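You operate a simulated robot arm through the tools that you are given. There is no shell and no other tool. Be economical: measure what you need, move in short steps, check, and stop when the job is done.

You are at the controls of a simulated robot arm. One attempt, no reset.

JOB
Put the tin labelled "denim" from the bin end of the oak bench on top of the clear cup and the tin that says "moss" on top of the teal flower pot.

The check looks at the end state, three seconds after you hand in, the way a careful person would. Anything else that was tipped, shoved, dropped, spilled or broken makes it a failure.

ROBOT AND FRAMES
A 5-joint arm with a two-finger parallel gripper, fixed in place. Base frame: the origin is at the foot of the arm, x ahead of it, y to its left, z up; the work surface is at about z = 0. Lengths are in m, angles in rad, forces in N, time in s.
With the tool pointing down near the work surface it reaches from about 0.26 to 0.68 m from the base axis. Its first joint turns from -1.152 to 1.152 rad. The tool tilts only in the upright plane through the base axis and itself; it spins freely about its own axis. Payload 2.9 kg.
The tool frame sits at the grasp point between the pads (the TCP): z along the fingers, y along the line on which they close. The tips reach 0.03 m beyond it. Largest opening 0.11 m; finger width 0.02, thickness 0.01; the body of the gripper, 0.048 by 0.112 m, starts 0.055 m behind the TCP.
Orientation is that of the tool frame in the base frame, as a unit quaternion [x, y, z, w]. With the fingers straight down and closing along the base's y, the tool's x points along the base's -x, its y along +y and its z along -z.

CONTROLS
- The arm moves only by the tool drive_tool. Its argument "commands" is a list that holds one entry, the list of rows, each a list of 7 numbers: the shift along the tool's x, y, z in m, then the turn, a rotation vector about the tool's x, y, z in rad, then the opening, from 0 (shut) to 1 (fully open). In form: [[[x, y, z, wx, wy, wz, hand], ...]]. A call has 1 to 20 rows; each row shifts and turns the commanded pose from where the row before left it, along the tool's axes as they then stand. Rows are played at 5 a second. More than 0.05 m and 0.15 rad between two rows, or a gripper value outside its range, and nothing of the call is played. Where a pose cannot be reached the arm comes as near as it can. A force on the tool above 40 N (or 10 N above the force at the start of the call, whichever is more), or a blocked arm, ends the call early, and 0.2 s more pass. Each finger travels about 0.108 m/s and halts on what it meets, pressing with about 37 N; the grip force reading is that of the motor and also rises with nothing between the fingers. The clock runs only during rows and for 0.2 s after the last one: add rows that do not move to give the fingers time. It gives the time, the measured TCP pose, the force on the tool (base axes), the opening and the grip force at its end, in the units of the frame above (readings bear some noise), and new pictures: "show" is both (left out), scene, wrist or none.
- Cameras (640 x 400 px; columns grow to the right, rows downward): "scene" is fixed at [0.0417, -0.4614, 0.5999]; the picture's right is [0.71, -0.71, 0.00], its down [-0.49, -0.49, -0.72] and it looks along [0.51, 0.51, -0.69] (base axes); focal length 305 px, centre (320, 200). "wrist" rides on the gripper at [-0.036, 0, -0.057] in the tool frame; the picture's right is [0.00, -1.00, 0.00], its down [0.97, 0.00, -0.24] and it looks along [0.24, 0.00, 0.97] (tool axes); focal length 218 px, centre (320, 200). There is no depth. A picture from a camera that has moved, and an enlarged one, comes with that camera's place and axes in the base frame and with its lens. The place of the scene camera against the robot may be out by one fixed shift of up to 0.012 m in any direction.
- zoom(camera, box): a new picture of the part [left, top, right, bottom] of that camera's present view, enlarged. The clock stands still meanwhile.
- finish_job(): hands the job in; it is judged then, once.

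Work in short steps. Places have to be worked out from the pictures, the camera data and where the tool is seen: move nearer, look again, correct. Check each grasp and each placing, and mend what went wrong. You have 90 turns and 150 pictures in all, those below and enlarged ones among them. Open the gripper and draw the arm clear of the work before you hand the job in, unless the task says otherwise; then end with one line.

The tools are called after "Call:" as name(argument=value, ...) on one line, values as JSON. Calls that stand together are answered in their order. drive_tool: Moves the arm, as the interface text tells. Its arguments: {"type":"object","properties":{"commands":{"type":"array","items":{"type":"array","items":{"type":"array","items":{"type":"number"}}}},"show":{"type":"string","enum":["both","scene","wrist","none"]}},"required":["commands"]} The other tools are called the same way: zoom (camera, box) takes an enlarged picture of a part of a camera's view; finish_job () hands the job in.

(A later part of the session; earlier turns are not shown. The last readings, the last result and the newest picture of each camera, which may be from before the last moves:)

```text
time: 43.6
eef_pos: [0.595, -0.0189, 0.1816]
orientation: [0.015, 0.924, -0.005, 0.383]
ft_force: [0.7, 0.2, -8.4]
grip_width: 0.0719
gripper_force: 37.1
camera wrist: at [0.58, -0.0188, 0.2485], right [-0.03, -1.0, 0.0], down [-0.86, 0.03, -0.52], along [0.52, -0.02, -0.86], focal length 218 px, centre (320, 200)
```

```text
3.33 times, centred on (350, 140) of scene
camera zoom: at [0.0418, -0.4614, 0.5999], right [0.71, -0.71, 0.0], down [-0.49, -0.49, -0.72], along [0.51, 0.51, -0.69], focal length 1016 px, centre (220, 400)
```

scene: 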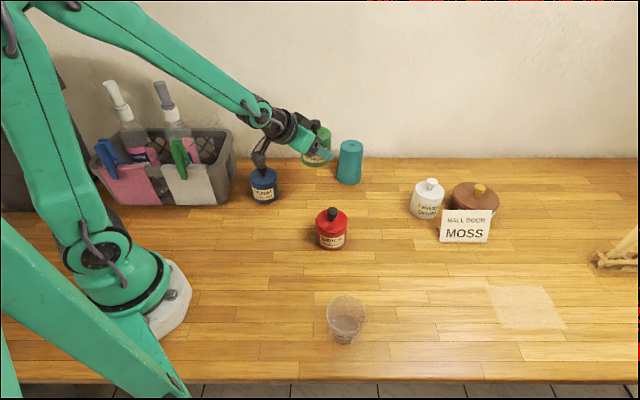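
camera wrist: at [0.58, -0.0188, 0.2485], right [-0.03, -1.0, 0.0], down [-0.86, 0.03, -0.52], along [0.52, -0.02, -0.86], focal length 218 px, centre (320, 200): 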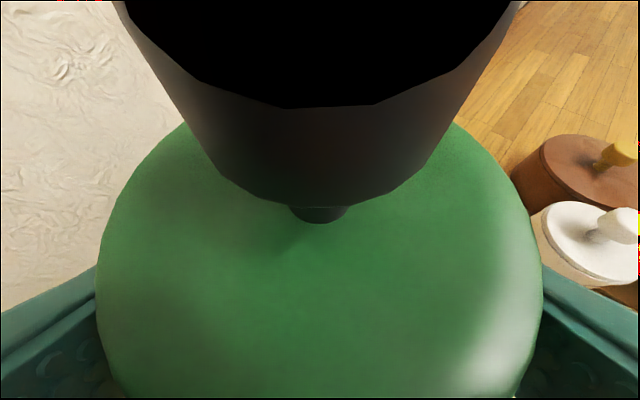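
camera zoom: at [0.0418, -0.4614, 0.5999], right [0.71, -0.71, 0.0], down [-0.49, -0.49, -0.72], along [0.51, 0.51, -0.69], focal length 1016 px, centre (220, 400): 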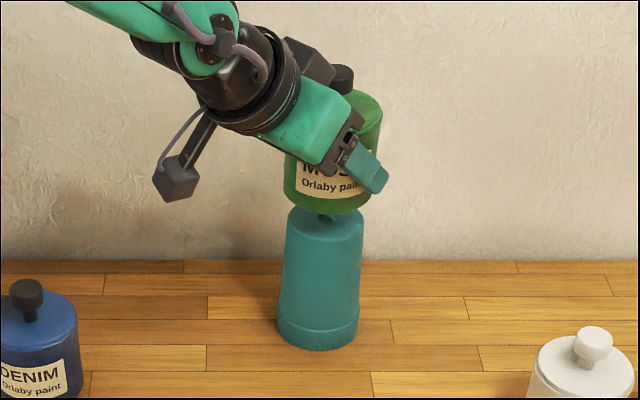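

The tin is well lined up over the pot. I lower slowly.

Call:
drive_tool(commands=[[[0.0035, 0, 0.0035, 0, 0, 0, 0.3], [0.0035, 0, 0.0035, 0, 0, 0, 0.3], [0.0035, 0, 0.0035, 0, 0, 0, 0.3], [0.0014, 0, 0.0014, 0, 0, 0, 0.3], [0, 0, 0, 0, 0, 0, 0.3], [0, 0, 0, 0, 0, 0, 0.3]]], show="none")

Call:
zoom(camera="scene", box=[310, 90, 400, 190])

```text
time: 45.0
eef_pos: [0.5941, -0.0192, 0.1644]
orientation: [0.015, 0.924, -0.006, 0.382]
ft_force: [0.0, 0.2, -8.5]
grip_width: 0.0719
gripper_force: 37.1
```

```text
4.00 times, centred on (355, 140) of scene
camera zoom: at [0.0418, -0.4614, 0.5999], right [0.71, -0.71, 0.0], down [-0.49, -0.49, -0.72], along [0.51, 0.51, -0.69], focal length 1219 px, centre (180, 440)
```

zoom: 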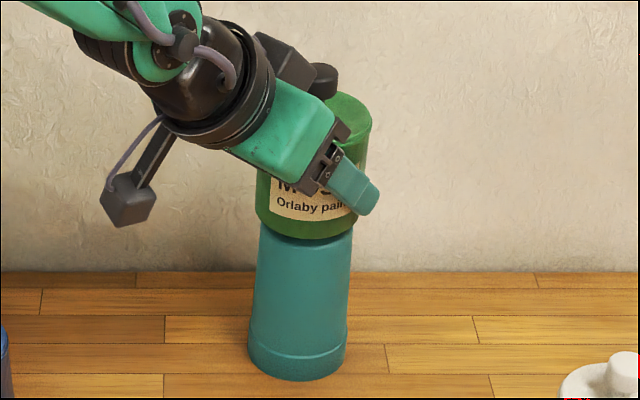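

Not touching yet, the load is still carried. I go on in 1.5 mm steps.

Call:
drive_tool(commands=[[[0.0011, 0, 0.0011, 0, 0, 0, 0.3], [0.0011, 0, 0.0011, 0, 0, 0, 0.3], [0, 0, 0, 0, 0, 0, 0.3]]], show="none")

Call:
drive_tool(commands=[[[0.0011, 0, 0.0011, 0, 0, 0, 0.3], [0, 0, 0, 0, 0, 0, 0.3]]], show="none")

```text
time: 45.8
eef_pos: [0.5949, -0.0197, 0.1615]
orientation: [0.015, 0.924, -0.005, 0.383]
ft_force: [-0.5, 0.7, -9.2]
grip_width: 0.0718
gripper_force: 37.0
```

```text
time: 46.4
eef_pos: [0.5939, -0.0195, 0.1599]
orientation: [0.015, 0.924, -0.006, 0.382]
ft_force: [-0.1, -0.2, -7.4]
grip_width: 0.0721
gripper_force: 36.9
```

Still carrying most of the weight; one step at a time.

Call:
drive_tool(commands=[[[0.0009, 0, 0.0009, 0, 0, 0, 0.3], [0, 0, 0, 0, 0, 0, 0.3]]], show="none")

Call:
drive_tool(commands=[[[0.0009, 0, 0.0009, 0, 0, 0, 0.3], [0, 0, 0, 0, 0, 0, 0.3]]], show="none")

```text
time: 47.0
eef_pos: [0.5937, -0.0187, 0.1594]
orientation: [0.015, 0.924, -0.005, 0.382]
ft_force: [0.4, -0.5, -8.6]
grip_width: 0.072
gripper_force: 37.0
```

```text
time: 47.6
eef_pos: [0.5946, -0.0195, 0.1576]
orientation: [0.015, 0.924, -0.005, 0.383]
ft_force: [0.4, -0.3, -7.6]
grip_width: 0.0717
gripper_force: 37.0
```

Call:
zoom(camera="scene", box=[325, 120, 375, 170])

Call:
drive_tool(commands=[[[0.0009, 0, 0.0009, 0, 0, 0, 0.3], [0, 0, 0, 0, 0, 0, 0.3]]], show="none")

Call:
drive_tool(commands=[[[0.0009, 0, 0.0009, 0, 0, 0, 0.3], [0, 0, 0, 0, 0, 0, 0.3]]], show="none")

```text
8.00 times, centred on (350, 145) of scene
camera zoom: at [0.0418, -0.4614, 0.5999], right [0.71, -0.71, 0.0], down [-0.49, -0.49, -0.72], along [0.51, 0.51, -0.69], focal length 2438 px, centre (80, 640)
```

zoom: 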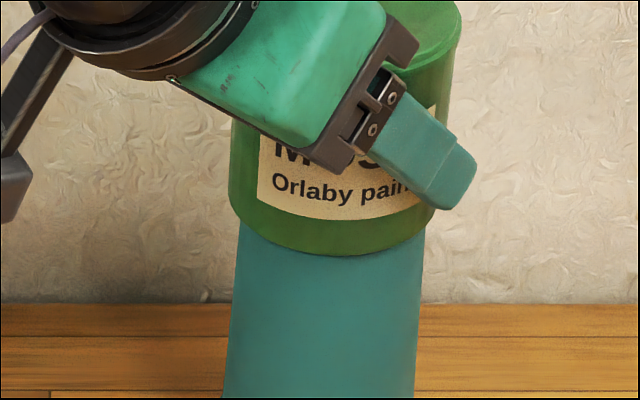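

```text
time: 48.2
eef_pos: [0.5938, -0.0185, 0.1562]
orientation: [0.015, 0.924, -0.005, 0.382]
ft_force: [0.1, -0.1, -9.0]
grip_width: 0.0718
gripper_force: 37.0
```

```text
time: 48.8
eef_pos: [0.5936, -0.019, 0.1553]
orientation: [0.015, 0.923, -0.006, 0.383]
ft_force: [-1.0, -0.4, -6.9]
grip_width: 0.0718
gripper_force: 37.1
```

Still carried (−6.9 N), with the base near 0.115. I continue.

Call:
drive_tool(commands=[[[0.0008, 0, 0.0008, 0, 0, 0, 0.3], [0, 0, 0, 0, 0, 0, 0.3]]], show="none")

Call:
drive_tool(commands=[[[0.0008, 0, 0.0008, 0, 0, 0, 0.3], [0, 0, 0, 0, 0, 0, 0.3]]], show="none")

Call:
drive_tool(commands=[[[0.0008, 0, 0.0008, 0, 0, 0, 0.3], [0, 0, 0, 0, 0, 0, 0.3]]], show="none")

```text
time: 49.4
eef_pos: [0.5941, -0.0177, 0.1549]
orientation: [0.016, 0.923, -0.007, 0.385]
ft_force: [-2.5, -0.6, 0.6]
grip_width: 0.0717
gripper_force: 36.7
```

```text
time: 50.0
eef_pos: [0.595, -0.0188, 0.1557]
orientation: [0.015, 0.923, -0.006, 0.385]
ft_force: [-4.7, 0.5, 13.0]
grip_width: 0.0717
gripper_force: 37.2
```

```text
time: 50.6
eef_pos: [0.5961, -0.0181, 0.1546]
orientation: [0.015, 0.922, -0.007, 0.387]
ft_force: [-4.5, 0.1, 25.9]
grip_width: 0.0718
gripper_force: 37.3
```

Contact: it now presses with 26 N, so I back off the last two steps, then open gently.

Call:
drive_tool(commands=[[[-0.0016, 0, -0.0016, 0, 0, 0, 0.3], [0, 0, 0, 0, 0, 0, 0.3]]], show="none")

Call:
zoom(camera="scene", box=[310, 90, 400, 190])

```text
time: 51.2
eef_pos: [0.5951, -0.0188, 0.1547]
orientation: [0.016, 0.923, -0.006, 0.385]
ft_force: [7.2, -1.8, 12.0]
grip_width: 0.0718
gripper_force: 37.0
```

```text
4.00 times, centred on (355, 140) of scene
camera zoom: at [0.0416, -0.4614, 0.5999], right [0.71, -0.71, 0.0], down [-0.49, -0.49, -0.72], along [0.51, 0.51, -0.69], focal length 1219 px, centre (180, 440)
```

zoom: 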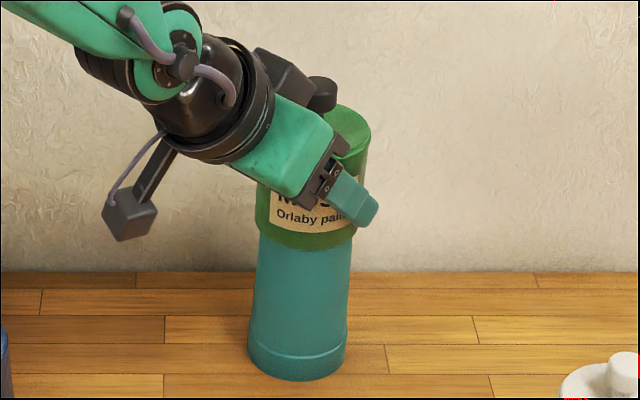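

A little preload remains; I ease up 0.5 mm and open slowly.

Call:
drive_tool(commands=[[[-0.0004, 0, -0.0004, 0, 0, 0, 0.3], [0, 0, 0, 0, 0, 0, 0.3]]], show="none")

Call:
drive_tool(commands=[[[0, 0, 0, 0, 0, 0, 0.62], [0, 0, 0, 0, 0, 0, 0.66], [0, 0, 0, 0, 0, 0, 0.72], [0, 0, 0, 0, 0, 0, 0.85], [0, 0, 0, 0, 0, 0, 1], [0, 0, 0, 0, 0, 0, 1]]])

Call:
zoom(camera="scene", box=[310, 90, 400, 190])

```text
time: 51.8
eef_pos: [0.5947, -0.0181, 0.1551]
orientation: [0.015, 0.923, -0.005, 0.384]
ft_force: [6.2, 2.1, 9.0]
grip_width: 0.0718
gripper_force: 37.2
```

```text
time: 53.2
eef_pos: [0.5935, -0.0184, 0.154]
orientation: [0.015, 0.924, -0.006, 0.383]
ft_force: [-0.5, 0.0, 0.1]
grip_width: 0.11
gripper_force: 0.1
camera wrist: at [0.5799, -0.0189, 0.2213], right [-0.03, -1.0, 0.0], down [-0.86, 0.03, -0.52], along [0.52, -0.02, -0.86], focal length 218 px, centre (320, 200)
```

scene: 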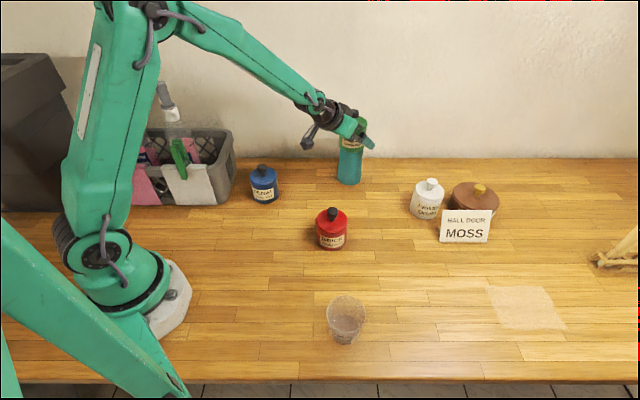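
wrist: 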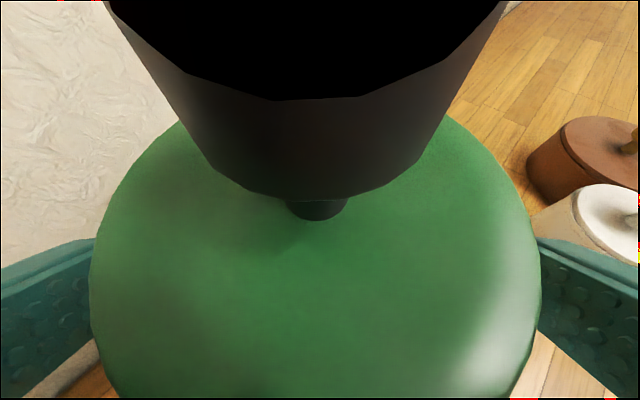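

```text
4.00 times, centred on (355, 140) of scene
camera zoom: at [0.0417, -0.4614, 0.5999], right [0.71, -0.71, 0.0], down [-0.49, -0.49, -0.72], along [0.51, 0.51, -0.69], focal length 1219 px, centre (180, 440)
```

zoom: 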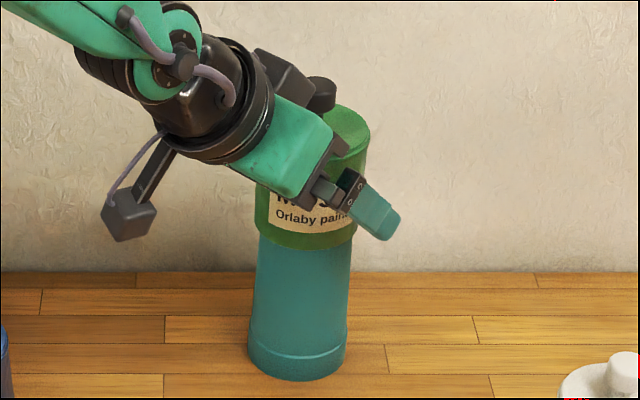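

The tin stands on the pot. I draw back along the tool axis.

Call:
drive_tool(commands=[[[0, 0, -0.01, 0, 0, 0, 1], [0, 0, -0.02, 0, 0, 0, 1], [0, 0, -0.03, 0, 0, 0, 1], [0, 0, -0.03, 0, 0, 0, 1], [0, 0, -0.03, 0, 0, 0, 1], [0, 0, -0.03, 0, 0, 0, 1], [0, 0, 0, 0, 0, 0, 1]]])

Call:
zoom(camera="scene", box=[310, 90, 400, 190])

```text
time: 54.8
eef_pos: [0.4865, -0.0166, 0.26]
orientation: [0.016, 0.923, -0.007, 0.384]
ft_force: [-0.1, -0.4, 0.2]
grip_width: 0.1098
gripper_force: 0.0
camera wrist: at [0.4727, -0.0167, 0.3266], right [-0.03, -1.0, 0.0], down [-0.86, 0.03, -0.52], along [0.52, -0.02, -0.86], focal length 218 px, centre (320, 200)
```

scene: 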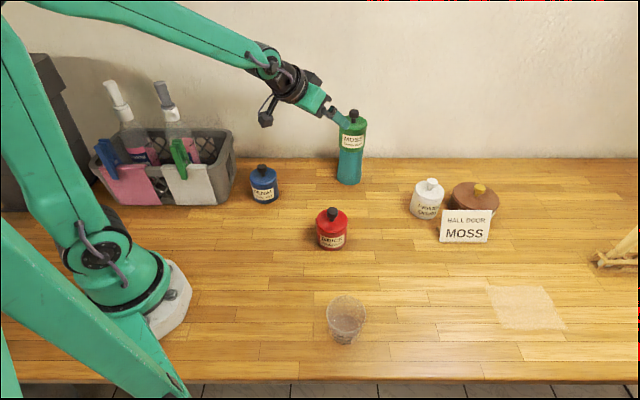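
wrist: 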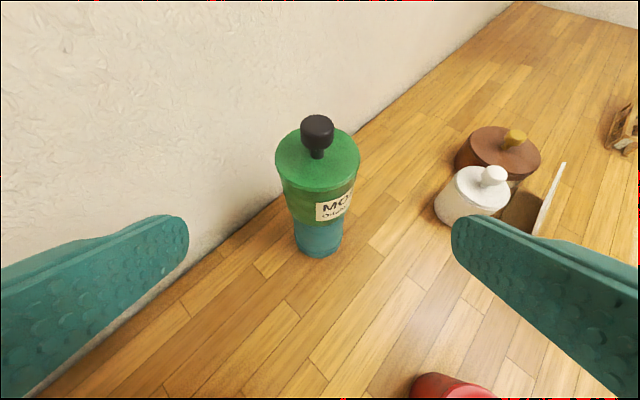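

```text
4.00 times, centred on (355, 140) of scene
camera zoom: at [0.0417, -0.4614, 0.5999], right [0.71, -0.71, 0.0], down [-0.49, -0.49, -0.72], along [0.51, 0.51, -0.69], focal length 1219 px, centre (180, 440)
```

zoom: 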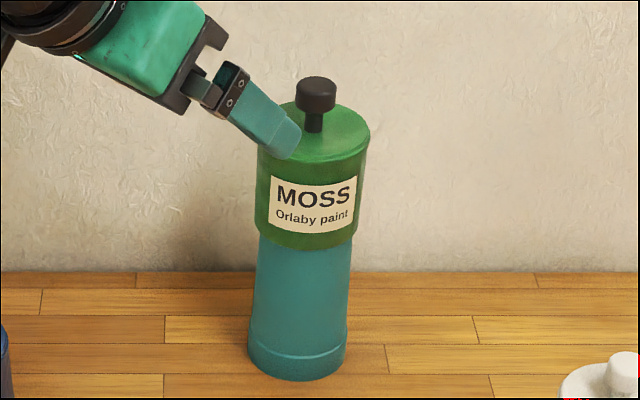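

The moss tin is centred on the pot with its lid on. Next is denim, at about (0.381,0.093) and close to the bin: I untilt and look at it from above to judge the gap.

Call:
drive_tool(commands=[[[0, 0, -0.01, 0, 0.131, 0, 1], [0, 0, 0, 0, 0.131, 0, 1], [0, 0, 0, 0, 0.131, 0, 1], [0, 0, 0, 0, 0.131, 0, 1], [0, 0, 0, 0, 0.131, 0, 1], [0, 0, 0, 0, 0.131, 0, 1], [0.03, 0.035, 0, 0, 0, 0, 1], [0.03, 0.035, 0, 0, 0, 0, 1], [0.03, 0.035, 0, 0, 0, 0, 1], [0, 0, 0, 0, 0, 0, 1], [0, 0, 0, 0, 0, 0, 1]]])

Call:
zoom(camera="scene", box=[190, 120, 310, 220])

```text
time: 57.2
eef_pos: [0.3942, 0.0924, 0.267]
orientation: [0.018, 1.0, 0.0, 0.0]
ft_force: [0.8, -0.4, 0.4]
grip_width: 0.1101
gripper_force: 0.0
camera wrist: at [0.4303, 0.0911, 0.3255], right [-0.03, -1.0, 0.0], down [-0.97, 0.03, 0.24], along [-0.24, 0.01, -0.97], focal length 218 px, centre (320, 200)
```

scene: 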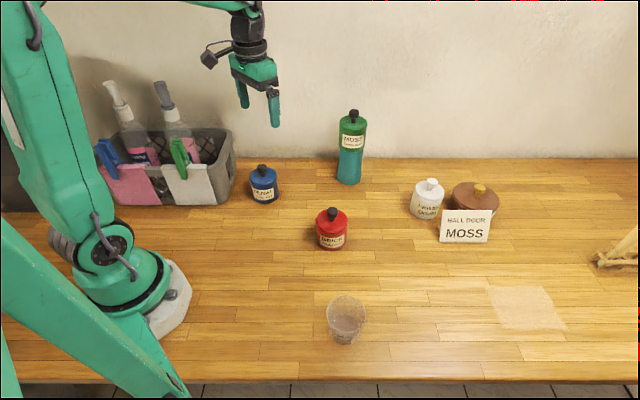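
wrist: 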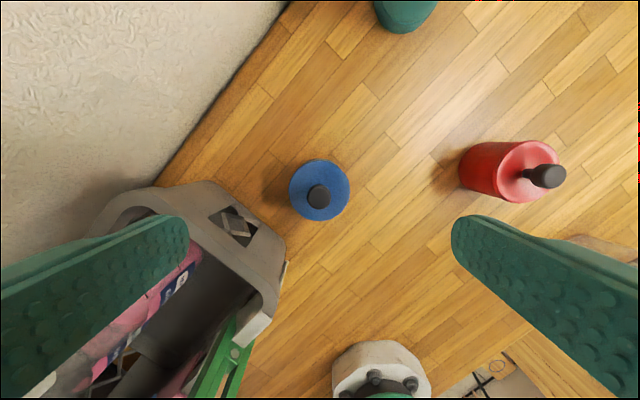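

```text
4.00 times, centred on (250, 170) of scene
camera zoom: at [0.0417, -0.4613, 0.5999], right [0.71, -0.71, 0.0], down [-0.49, -0.49, -0.72], along [0.51, 0.51, -0.69], focal length 1219 px, centre (600, 320)
```

zoom: 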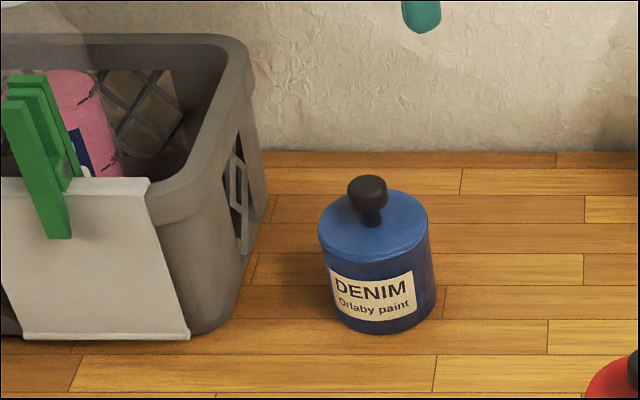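

From this view the bin's foot is about 0.12 from denim's centre, so there's room. Denim is at (0.3805,0.094), bearing 0.242. I set that yaw, tilt 45° above the tin and check reach at this radius.

Call:
drive_tool(commands=[[[0.0105, 0, 0, 0, 0, -0.139, 1], [0.0105, 0, 0, 0, 0, -0.139, 1], [0, 0, 0, 0, -0.131, 0, 1], [0, 0, 0, 0, -0.131, 0, 1], [0, 0, 0, 0, -0.131, 0, 1], [0, 0, 0, 0, -0.131, 0, 1], [0, 0, 0, 0, -0.131, 0, 1], [0, 0, 0, 0, -0.131, 0, 1], [0.02, 0, 0.02, 0, 0, 0, 1], [0.02, 0, 0.02, 0, 0, 0, 1], [0, 0, 0, 0, 0, 0, 1], [0, 0, 0, 0, 0, 0, 1]]])

```text
time: 59.8
eef_pos: [0.3753, 0.0947, 0.209]
orientation: [-0.113, 0.917, 0.048, 0.38]
ft_force: [0.3, -0.8, 0.4]
grip_width: 0.1099
gripper_force: 0.1
camera wrist: at [0.3608, 0.0899, 0.2767], right [0.24, -0.97, 0.0], down [-0.83, -0.21, -0.52], along [0.5, 0.13, -0.86], focal length 218 px, centre (320, 200)
```

scene: 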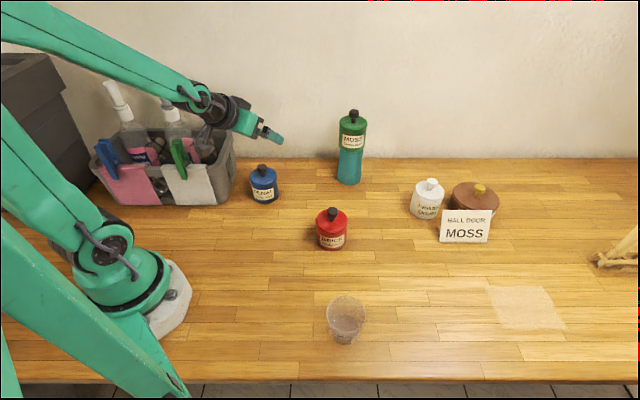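
wrist: 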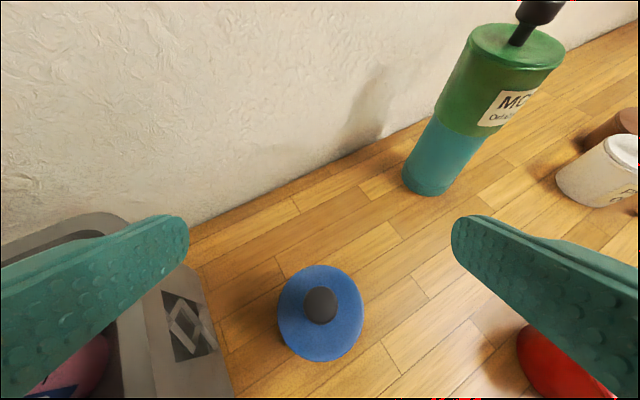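

No reach trouble here, and denim is centred between the fingers. I descend to z≈0.12.

Call:
drive_tool(commands=[[[0.0218, 0, 0.0202, 0, 0, 0, 1], [0.0218, 0, 0.0202, 0, 0, 0, 1], [0.0218, 0, 0.0202, 0, 0, 0, 1], [0, 0, 0, 0, 0, 0, 1], [0, 0, 0, 0, 0, 0, 1]]])

```text
time: 61.0
eef_pos: [0.3755, 0.0945, 0.1247]
orientation: [-0.112, 0.918, 0.046, 0.379]
ft_force: [-0.3, 0.4, 0.5]
grip_width: 0.1099
gripper_force: 0.0
out of reach, approached as far as the arm can: row 3
camera wrist: at [0.3629, 0.0899, 0.1902], right [0.24, -0.97, 0.0], down [-0.83, -0.21, -0.52], along [0.5, 0.12, -0.86], focal length 218 px, centre (320, 200)
```

scene: 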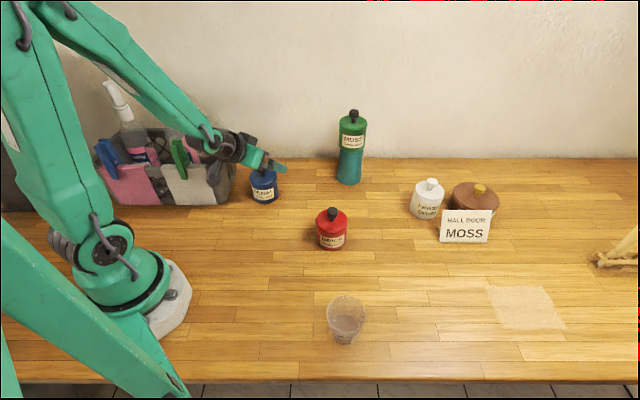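
wrist: 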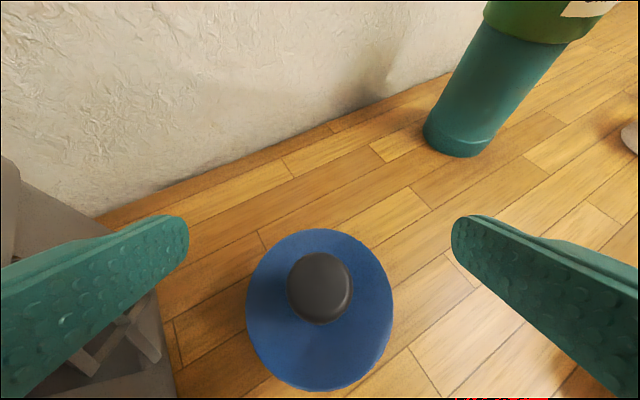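

At this radius the outward tilt hits the reach limit before the tin. I back up and try the mirror pose, tilting inward (palm on the outer side), which should suit short radii.

Call:
drive_tool(commands=[[[-0.03, 0, -0.03, 0, 0, 0, 1], [-0.03, 0, -0.03, 0, 0, 0, 1], [-0.03, 0, -0.03, 0, 0.1, 0, 1], [0, 0, 0, 0, 0.13, 0, 1], [0, 0, 0, 0, 0.13, 0, 1], [0, 0, 0, 0, 0.13, 0, 1], [0, 0, 0, 0, 0.13, 0, 1], [0, 0, 0, 0, 0.13, 0, 1], [0, 0, 0, 0, 0.13, 0, 1], [0, 0, 0, 0, 0.14, 0, 1], [0, 0, 0, 0, 0.14, 0, 1], [0, 0, 0, 0, 0.14, 0, 1], [0, 0, 0, 0, 0.14, 0, 1], [0, 0, 0, 0, 0, 0, 1], [0, 0, 0, 0, 0, 0, 1]]])

```text
time: 64.2
eef_pos: [0.377, 0.0923, 0.2513]
orientation: [-0.115, 0.94, -0.039, -0.32]
ft_force: [-0.8, 1.2, 0.2]
grip_width: 0.1101
gripper_force: 0.0
camera wrist: at [0.4383, 0.1074, 0.2747], right [0.24, -0.97, 0.0], down [-0.61, -0.15, 0.78], along [-0.76, -0.19, -0.62], focal length 218 px, centre (320, 200)
```

scene: 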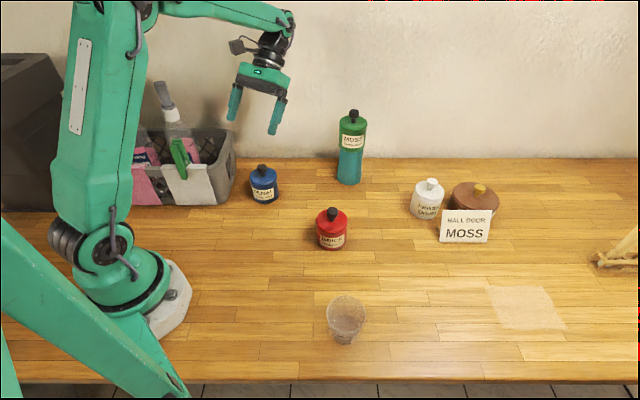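
wrist: 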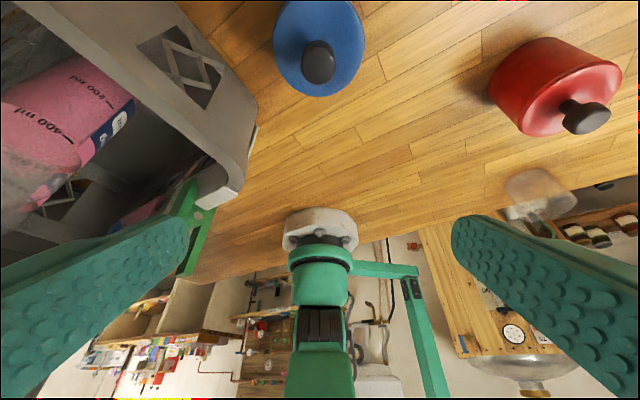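

The inward tilt of 37.5° works. I descend partway over denim, targeting r≈0.399.

Call:
drive_tool(commands=[[[-0.022, 0, 0.0241, 0, 0, 0, 1], [-0.022, 0, 0.0241, 0, 0, 0, 1], [-0.022, 0, 0.0241, 0, 0, 0, 1], [-0.022, 0, 0.0241, 0, 0, 0, 1], [0, 0, 0, 0, 0, 0, 1], [0, 0, 0, 0, 0, 0, 1]]])

Call:
zoom(camera="scene", box=[200, 80, 340, 220])

```text
time: 65.6
eef_pos: [0.3879, 0.0931, 0.1198]
orientation: [-0.115, 0.94, -0.037, -0.319]
ft_force: [0.1, -0.1, -0.3]
grip_width: 0.1102
gripper_force: 0.1
camera wrist: at [0.4494, 0.1087, 0.1439], right [0.24, -0.97, 0.0], down [-0.61, -0.15, 0.78], along [-0.76, -0.19, -0.62], focal length 218 px, centre (320, 200)
```

scene: 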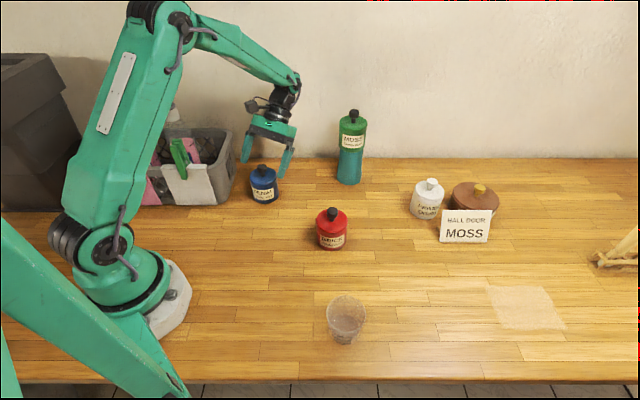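
wrist: 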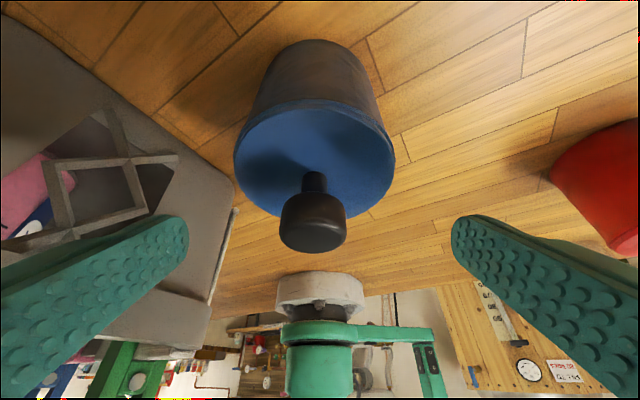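

```text
2.86 times, centred on (270, 150) of scene
camera zoom: at [0.0417, -0.4614, 0.5999], right [0.71, -0.71, 0.0], down [-0.49, -0.49, -0.72], along [0.51, 0.51, -0.69], focal length 871 px, centre (463, 343)
```

zoom: 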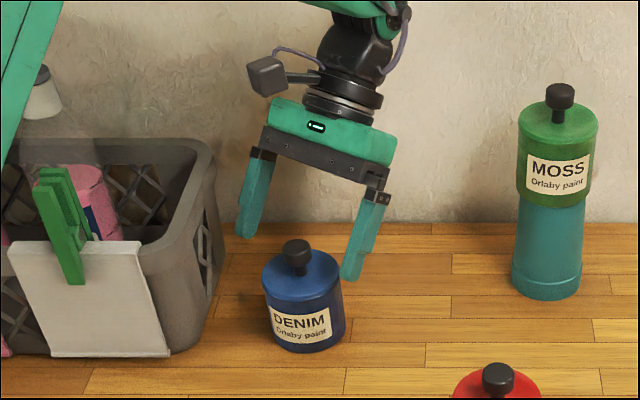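

Denim is about 2 mm left of the finger centre line. I correct, narrow the opening slightly and go down to z≈0.0375.

Call:
drive_tool(commands=[[[-0.0125, 0.002, 0.0163, 0, 0, 0, 0.92], [-0.0125, 0, 0.0163, 0, 0, 0, 0.92], [-0.0125, 0, 0.0163, 0, 0, 0, 0.92], [-0.0126, 0, 0.0164, 0, 0, 0, 0.92], [0, 0, 0, 0, 0, 0, 0.92], [0, 0, 0, 0, 0, 0, 0.92]]])

Call:
zoom(camera="scene", box=[200, 100, 320, 220])

```text
time: 67.0
eef_pos: [0.3887, 0.0986, 0.0368]
orientation: [-0.116, 0.94, -0.04, -0.318]
ft_force: [0.5, 0.8, 0.2]
grip_width: 0.1011
gripper_force: 0.1
camera wrist: at [0.4503, 0.1126, 0.0615], right [0.24, -0.97, 0.0], down [-0.61, -0.15, 0.78], along [-0.76, -0.19, -0.62], focal length 218 px, centre (320, 200)
```

scene: 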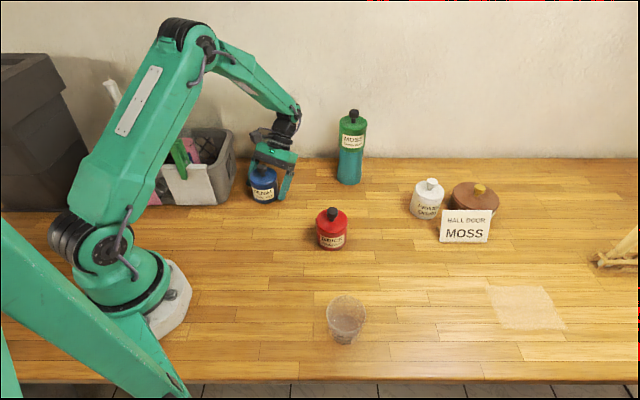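
wrist: 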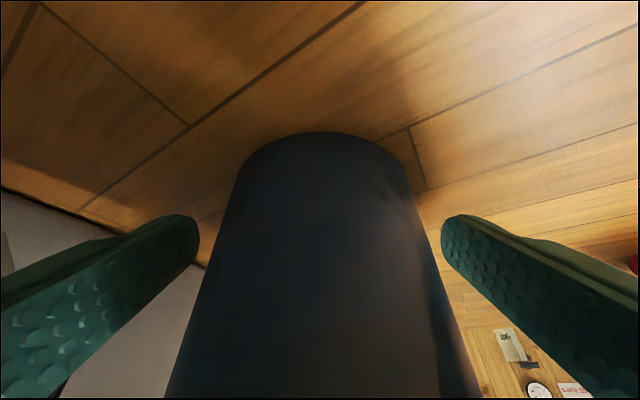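

```text
3.33 times, centred on (260, 160) of scene
camera zoom: at [0.0417, -0.4614, 0.5999], right [0.71, -0.71, 0.0], down [-0.49, -0.49, -0.72], along [0.51, 0.51, -0.69], focal length 1016 px, centre (520, 333)
```

zoom: 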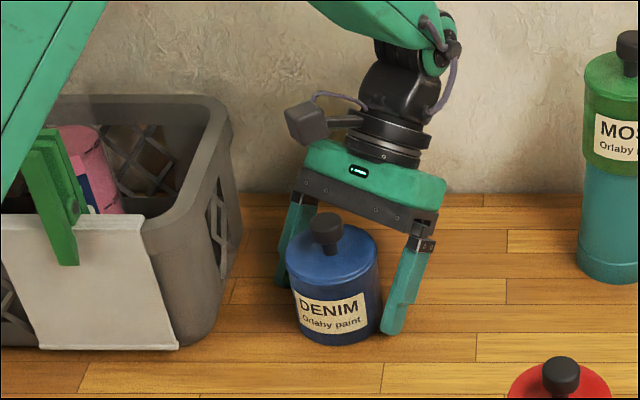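

Denim sits centred between the fingers, with the grip line on the body. I close, then lift 1.5 cm as a test.

Call:
drive_tool(commands=[[[0, 0, 0, 0, 0, 0, 0.8], [0, 0, 0, 0, 0, 0, 0.7], [0, 0, 0, 0, 0, 0, 0.64], [0, 0, 0, 0, 0, 0, 0.5], [0, 0, 0, 0, 0, 0, 0.3], [0, 0, 0, 0, 0, 0, 0.3]]], show="wrist")

Call:
drive_tool(commands=[[[0.003, 0, -0.004, 0, 0, 0, 0.3], [0.003, 0, -0.004, 0, 0, 0, 0.3], [0.003, 0, -0.004, 0, 0, 0, 0.3], [0, 0, 0, 0, 0, 0, 0.3], [0, 0, 0, 0, 0, 0, 0.3]]], show="wrist")

Call:
zoom(camera="scene", box=[200, 100, 320, 220])

```text
time: 68.4
eef_pos: [0.3879, 0.0967, 0.0377]
orientation: [-0.116, 0.94, -0.04, -0.318]
ft_force: [1.6, -3.1, 0.6]
grip_width: 0.071
gripper_force: 37.4
camera wrist: at [0.4503, 0.1125, 0.0616], right [0.24, -0.97, 0.0], down [-0.61, -0.15, 0.78], along [-0.76, -0.19, -0.62], focal length 218 px, centre (320, 200)
```

wrist: 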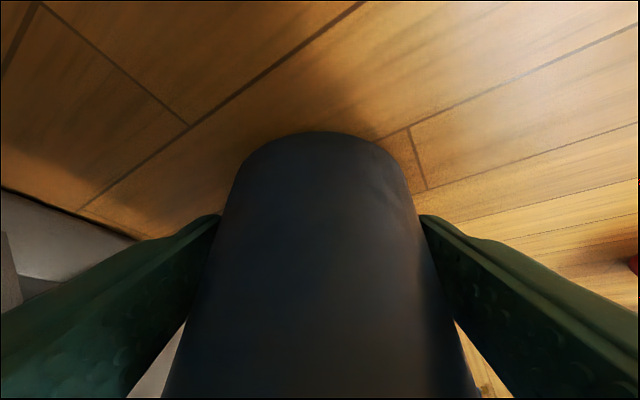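

```text
time: 69.6
eef_pos: [0.3884, 0.0982, 0.052]
orientation: [-0.116, 0.94, -0.04, -0.32]
ft_force: [0.2, 1.1, -8.3]
grip_width: 0.0711
gripper_force: 37.2
camera wrist: at [0.4499, 0.1123, 0.0768], right [0.24, -0.97, 0.0], down [-0.61, -0.15, 0.78], along [-0.76, -0.19, -0.62], focal length 218 px, centre (320, 200)
```

wrist: 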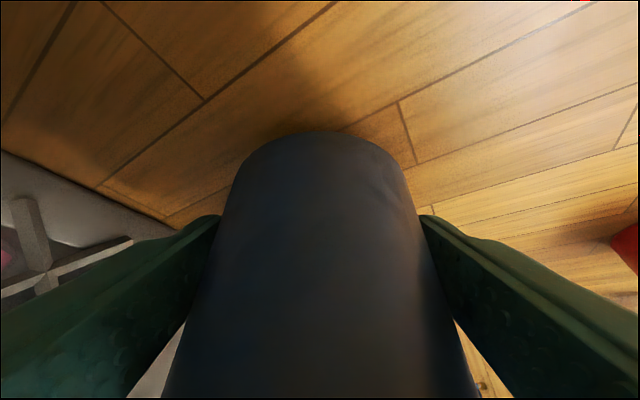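

```text
3.33 times, centred on (260, 160) of scene
camera zoom: at [0.0417, -0.4613, 0.5999], right [0.71, -0.71, 0.0], down [-0.49, -0.49, -0.72], along [0.51, 0.51, -0.69], focal length 1016 px, centre (520, 333)
```

zoom: 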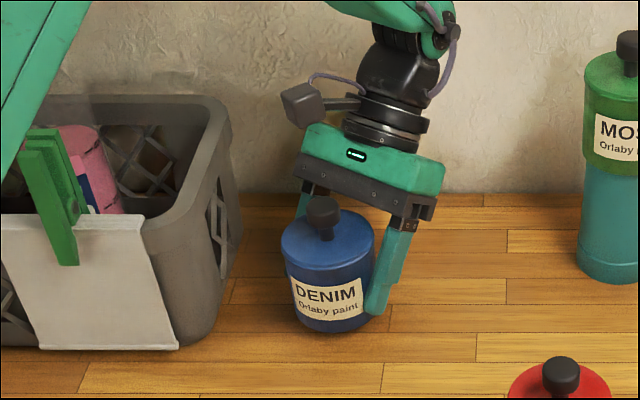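

Denim is held (8.3 N), level, lid on. I lift to about z 0.25.

Call:
drive_tool(commands=[[[0.0076, 0, -0.0099, 0, 0, 0, 0.3], [0.0122, 0, -0.0159, 0, 0, 0, 0.3], [0.0122, 0, -0.0159, 0, 0, 0, 0.3], [0.0122, 0, -0.0159, 0, 0, 0, 0.3], [0.0122, 0, -0.0159, 0, 0, 0, 0.3], [0.0122, 0, -0.0159, 0, 0, 0, 0.3], [0.0122, 0, -0.0159, 0, 0, 0, 0.3], [0.0122, 0, -0.0159, 0, 0, 0, 0.3], [0.0122, 0, -0.0159, 0, 0, 0, 0.3], [0.0122, 0, -0.0159, 0, 0, 0, 0.3], [0.005, 0, -0.0065, 0, 0, 0, 0.3], [0, 0, 0, 0, 0, 0, 0.3], [0, 0, 0, 0, 0, 0, 0.3]]], show="scene")

```text
time: 72.4
eef_pos: [0.3855, 0.0977, 0.254]
orientation: [-0.116, 0.94, -0.041, -0.319]
ft_force: [0.6, -0.2, -8.9]
grip_width: 0.0711
gripper_force: 36.8
```

scene: 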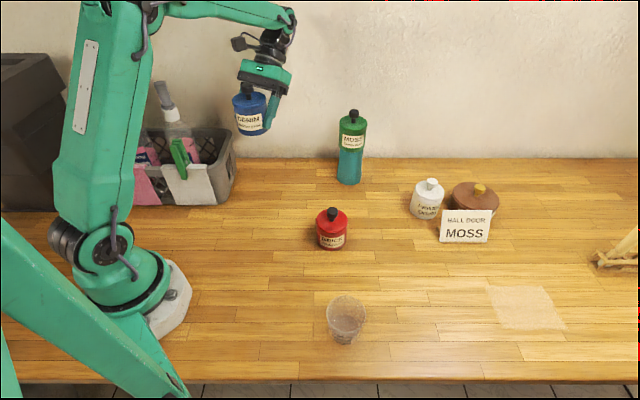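

Level and steady. I swing about the base from bearing 0.245 to about −0.555, at height, for a look at the cup.

Call:
drive_tool(commands=[[[0.0003, -0.016, 0.0002, -0.0244, 0, 0.0317, 0.3], [0.0008, -0.028, 0.0006, -0.0426, 0, 0.0555, 0.3], [0.0008, -0.028, 0.0006, -0.0426, 0, 0.0555, 0.3], [0.0008, -0.028, 0.0006, -0.0426, 0, 0.0555, 0.3], [0.0008, -0.028, 0.0006, -0.0426, 0, 0.0555, 0.3], [0.0008, -0.028, 0.0006, -0.0426, 0, 0.0555, 0.3], [0.0008, -0.028, 0.0006, -0.0426, 0, 0.0555, 0.3], [0.0008, -0.028, 0.0006, -0.0426, 0, 0.0555, 0.3], [0.0008, -0.028, 0.0006, -0.0426, 0, 0.0555, 0.3], [0.0008, -0.028, 0.0006, -0.0426, 0, 0.0555, 0.3], [0.0008, -0.028, 0.0006, -0.0426, 0, 0.0555, 0.3], [0.0003, -0.024, 0.0002, -0.0365, 0, 0.0476, 0.3], [0, 0, 0, 0, 0, 0, 0.3], [0, 0, 0, 0, 0, 0, 0.3]]])

```text
time: 75.4
eef_pos: [0.3399, -0.2113, 0.2551]
orientation: [0.259, 0.911, 0.087, -0.31]
ft_force: [0.5, -0.1, -8.8]
grip_width: 0.071
gripper_force: 36.4
camera wrist: at [0.3923, -0.2443, 0.2779], right [-0.53, -0.85, 0.0], down [-0.53, 0.33, 0.78], along [-0.66, 0.41, -0.62], focal length 218 px, centre (320, 200)
```

scene: 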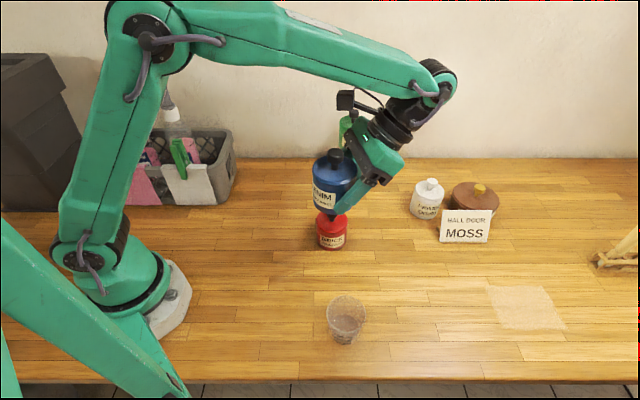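
wrist: 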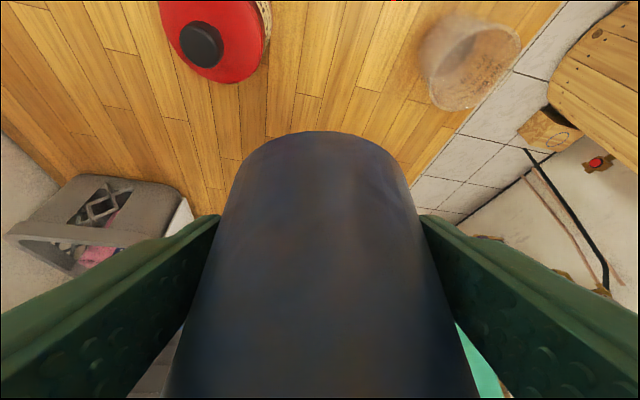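

The cup is in view at upper right; I enlarge it to measure.

Call:
zoom(camera="wrist", box=[400, 0, 560, 120])

```text
3.33 times, centred on (480, 60) of wrist
camera zoom: at [0.3923, -0.2443, 0.2779], right [-0.53, -0.85, 0.0], down [-0.53, 0.33, 0.78], along [-0.66, 0.41, -0.62], focal length 728 px, centre (-213, 667)
```

zoom: 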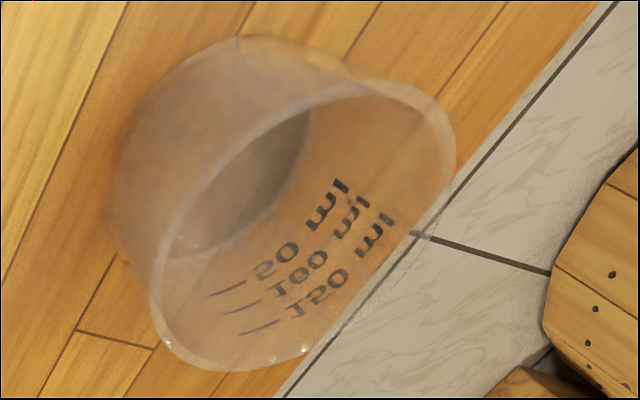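

The sightlines cross with the cup centre near (0.2545,-0.3175), its rim about 0.07 up and 0.072 wide. I swing the tin over it, still high.

Call:
drive_tool(commands=[[[-0.0015, -0.0244, -0.0012, -0.0365, 0, 0.0476, 0.3], [-0.0015, -0.0285, -0.0012, -0.0426, 0, 0.0555, 0.3], [-0.0015, -0.0285, -0.0012, -0.0426, 0, 0.0555, 0.3], [-0.0015, -0.0285, -0.0012, -0.0426, 0, 0.0555, 0.3], [-0.0015, -0.0281, -0.0012, -0.042, 0, 0.0547, 0.3], [0, 0, 0, 0, 0, 0, 0.3], [0, 0, 0, 0, 0, 0, 0.3]]])

```text
time: 77.0
eef_pos: [0.2595, -0.3229, 0.2532]
orientation: [0.41, 0.854, 0.14, -0.29]
ft_force: [-0.2, 0.3, -8.7]
grip_width: 0.071
gripper_force: 37.2
camera wrist: at [0.299, -0.3728, 0.2775], right [-0.78, -0.63, 0.0], down [-0.39, 0.49, 0.78], along [-0.49, 0.61, -0.62], focal length 218 px, centre (320, 200)
```

scene: 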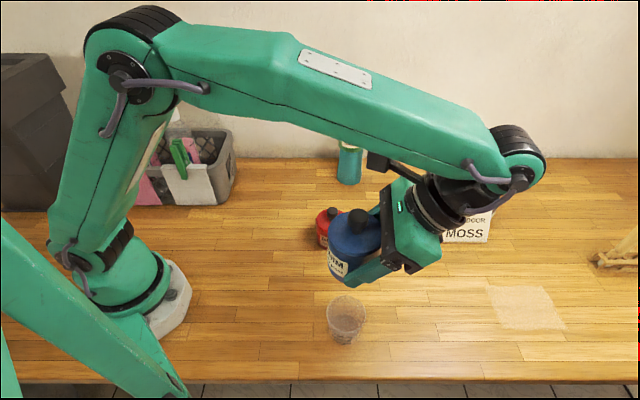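
wrist: 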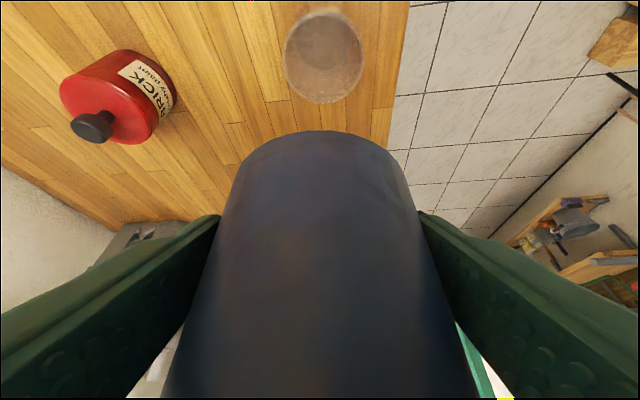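

The cup is now visible dead ahead below the tin. I enlarge to refine.

Call:
zoom(camera="wrist", box=[260, 0, 390, 120])

```text
3.33 times, centred on (325, 60) of wrist
camera zoom: at [0.299, -0.3728, 0.2775], right [-0.78, -0.63, 0.0], down [-0.39, 0.49, 0.78], along [-0.49, 0.61, -0.62], focal length 728 px, centre (303, 667)
```

zoom: 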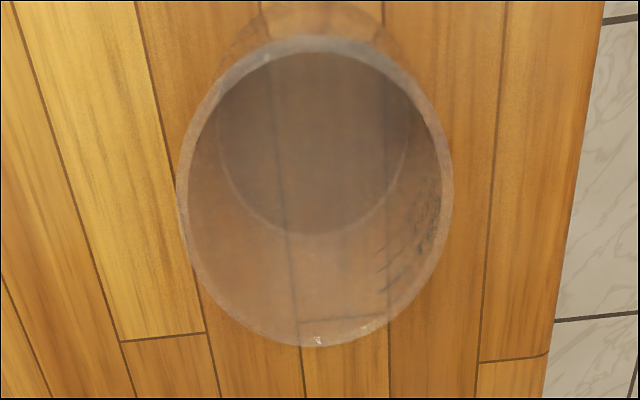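

Near and far rim points give the cup at r≈0.403, 3 mm to the right of the tool line, rim about 0.065 up. I correct and lower until the tin's base is about 2 cm above the rim.

Call:
drive_tool(commands=[[[-0.0153, -0.0006, 0.021, -0.0009, 0, 0.0012, 0.3], [-0.0153, -0.0006, 0.021, -0.0009, 0, 0.0012, 0.3], [-0.0153, -0.0006, 0.021, -0.0009, 0, 0.0012, 0.3], [-0.0153, -0.0006, 0.021, -0.0009, 0, 0.0012, 0.3], [-0.0153, -0.0006, 0.021, -0.0009, 0, 0.0012, 0.3], [0, 0, 0, 0, 0, 0, 0.3], [0, 0, 0, 0, 0, 0, 0.3]]], show="wrist")

Call:
zoom(camera="scene", box=[280, 230, 410, 360])

```text
time: 78.6
eef_pos: [0.2539, -0.3216, 0.1225]
orientation: [0.413, 0.852, 0.141, -0.289]
ft_force: [-0.1, 0.0, -9.1]
grip_width: 0.0709
gripper_force: 36.6
camera wrist: at [0.2946, -0.3731, 0.1475], right [-0.78, -0.62, 0.0], down [-0.39, 0.49, 0.78], along [-0.48, 0.61, -0.62], focal length 218 px, centre (320, 200)
```

wrist: 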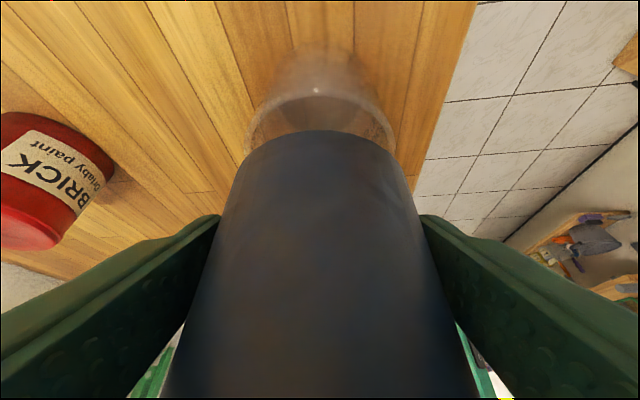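

```text
3.08 times, centred on (345, 295) of scene
camera zoom: at [0.0417, -0.4614, 0.5999], right [0.71, -0.71, 0.0], down [-0.49, -0.49, -0.72], along [0.51, 0.51, -0.69], focal length 938 px, centre (243, -92)
```

zoom: 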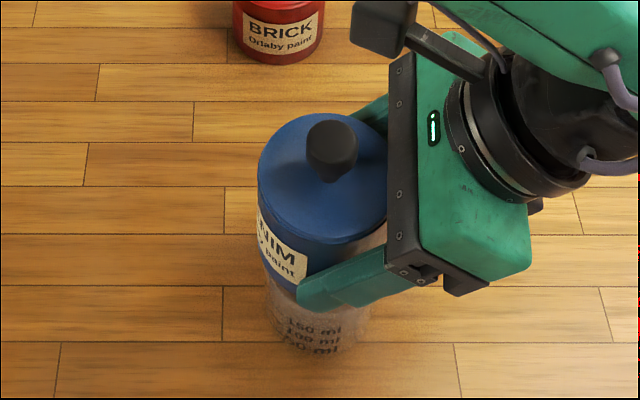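

Lateral alignment is good; the tin looks 2–3 mm short radially. I shift outward 2.5 mm and lower by 12 mm, then re-check.

Call:
drive_tool(commands=[[[-0.002, 0, -0.0015, 0, 0, 0, 0.3], [-0.0024, 0, 0.0032, 0, 0, 0, 0.3], [-0.0024, 0, 0.0032, 0, 0, 0, 0.3], [-0.0025, 0, 0.0031, 0, 0, 0, 0.3], [0, 0, 0, 0, 0, 0, 0.3], [0, 0, 0, 0, 0, 0, 0.3]]], show="none")

Call:
zoom(camera="wrist", box=[220, 60, 430, 190])

Call:
zoom(camera="scene", box=[300, 250, 400, 350])

```text
time: 80.0
eef_pos: [0.255, -0.3248, 0.1128]
orientation: [0.413, 0.852, 0.141, -0.29]
ft_force: [-0.4, 0.6, -8.3]
grip_width: 0.0712
gripper_force: 37.2
```

```text
3.05 times, centred on (325, 125) of wrist
camera zoom: at [0.2948, -0.3741, 0.1362], right [-0.78, -0.62, 0.0], down [-0.39, 0.49, 0.78], along [-0.48, 0.61, -0.62], focal length 665 px, centre (305, 429)
```

zoom: 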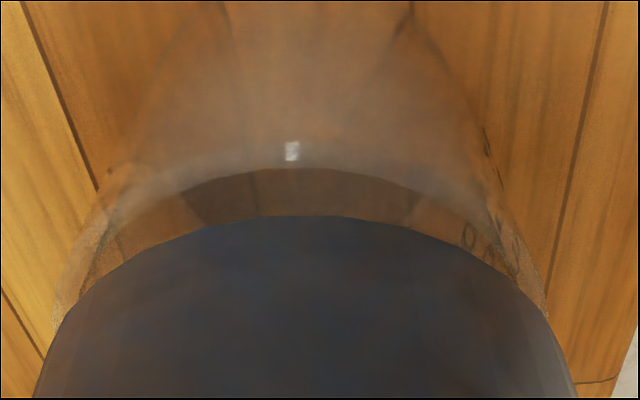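

```text
4.00 times, centred on (350, 300) of scene
camera zoom: at [0.0417, -0.4614, 0.5999], right [0.71, -0.71, 0.0], down [-0.49, -0.49, -0.72], along [0.51, 0.51, -0.69], focal length 1219 px, centre (200, -200)
```

zoom: 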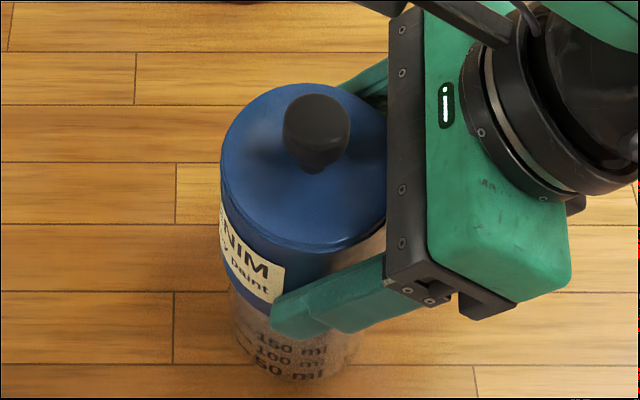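

The rim's near edge still shows about 2–3 mm beyond the tin's edge; I shift outward another 2.5 mm and lower 4 mm.

Call:
drive_tool(commands=[[[-0.002, 0, -0.0015, 0, 0, 0, 0.3], [-0.0012, 0, 0.0016, 0, 0, 0, 0.3], [-0.0012, 0, 0.0016, 0, 0, 0, 0.3], [0, 0, 0, 0, 0, 0, 0.3], [0, 0, 0, 0, 0, 0, 0.3]]], show="none")

Call:
zoom(camera="wrist", box=[220, 60, 430, 190])

Call:
zoom(camera="scene", box=[320, 280, 380, 350])

```text
time: 81.2
eef_pos: [0.2562, -0.325, 0.1085]
orientation: [0.413, 0.852, 0.141, -0.289]
ft_force: [0.6, 0.0, -7.9]
grip_width: 0.0712
gripper_force: 37.2
```

```text
3.05 times, centred on (325, 125) of wrist
camera zoom: at [0.2965, -0.3761, 0.1323], right [-0.78, -0.62, 0.0], down [-0.39, 0.49, 0.78], along [-0.48, 0.61, -0.62], focal length 665 px, centre (305, 429)
```

zoom: 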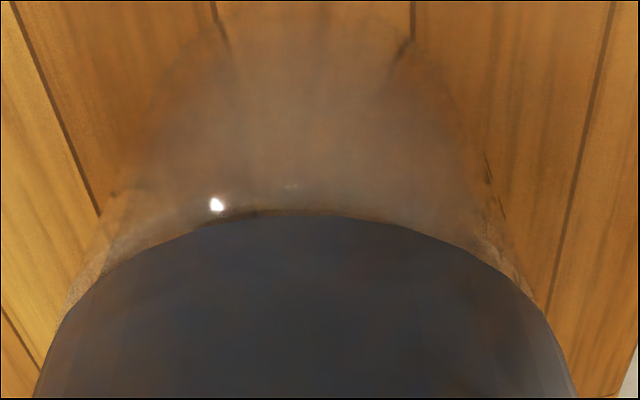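

```text
5.71 times, centred on (350, 315) of scene
camera zoom: at [0.0417, -0.4614, 0.5999], right [0.71, -0.71, 0.0], down [-0.49, -0.49, -0.72], along [0.51, 0.51, -0.69], focal length 1741 px, centre (149, -457)
```

zoom: 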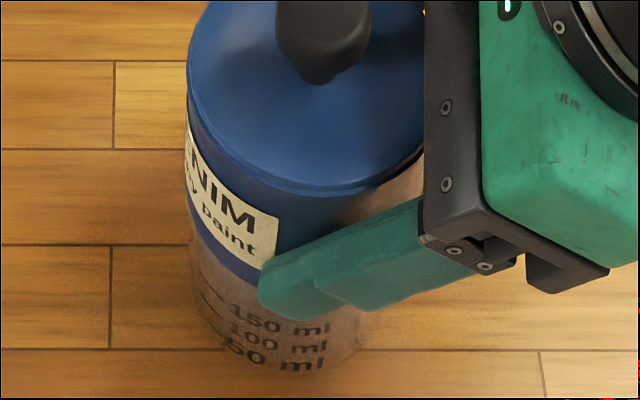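

The tin edge and rim now coincide in both views. I lower in 1 mm steps watching the force.

Call:
drive_tool(commands=[[[-0.0006, 0, 0.0008, 0, 0, 0, 0.3], [-0.0006, 0, 0.0008, 0, 0, 0, 0.3], [0, 0, 0, 0, 0, 0, 0.3]]], show="none")

Call:
drive_tool(commands=[[[-0.0006, 0, 0.0008, 0, 0, 0, 0.3], [0, 0, 0, 0, 0, 0, 0.3], [0, 0, 0, 0, 0, 0, 0.3]]], show="none")

Call:
zoom(camera="wrist", box=[220, 60, 430, 190])

```text
time: 82.0
eef_pos: [0.2579, -0.3274, 0.1067]
orientation: [0.413, 0.852, 0.141, -0.29]
ft_force: [0.9, -0.5, -8.0]
grip_width: 0.0712
gripper_force: 36.9
```

```text
time: 82.8
eef_pos: [0.2571, -0.3278, 0.105]
orientation: [0.413, 0.852, 0.14, -0.289]
ft_force: [-0.5, -0.7, -7.8]
grip_width: 0.071
gripper_force: 36.3
```

```text
3.05 times, centred on (325, 125) of wrist
camera zoom: at [0.297, -0.3761, 0.1295], right [-0.78, -0.62, 0.0], down [-0.39, 0.49, 0.78], along [-0.48, 0.61, -0.62], focal length 665 px, centre (305, 429)
```

zoom: 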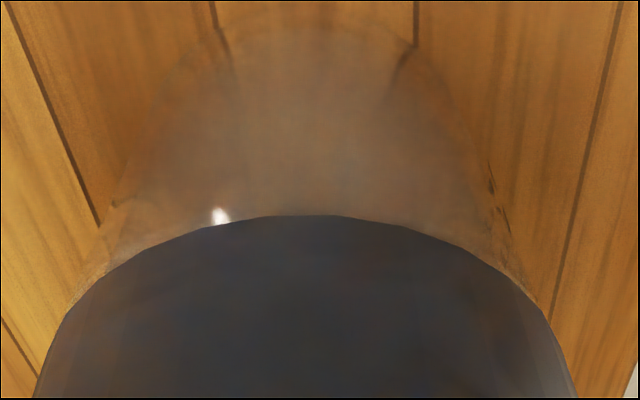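

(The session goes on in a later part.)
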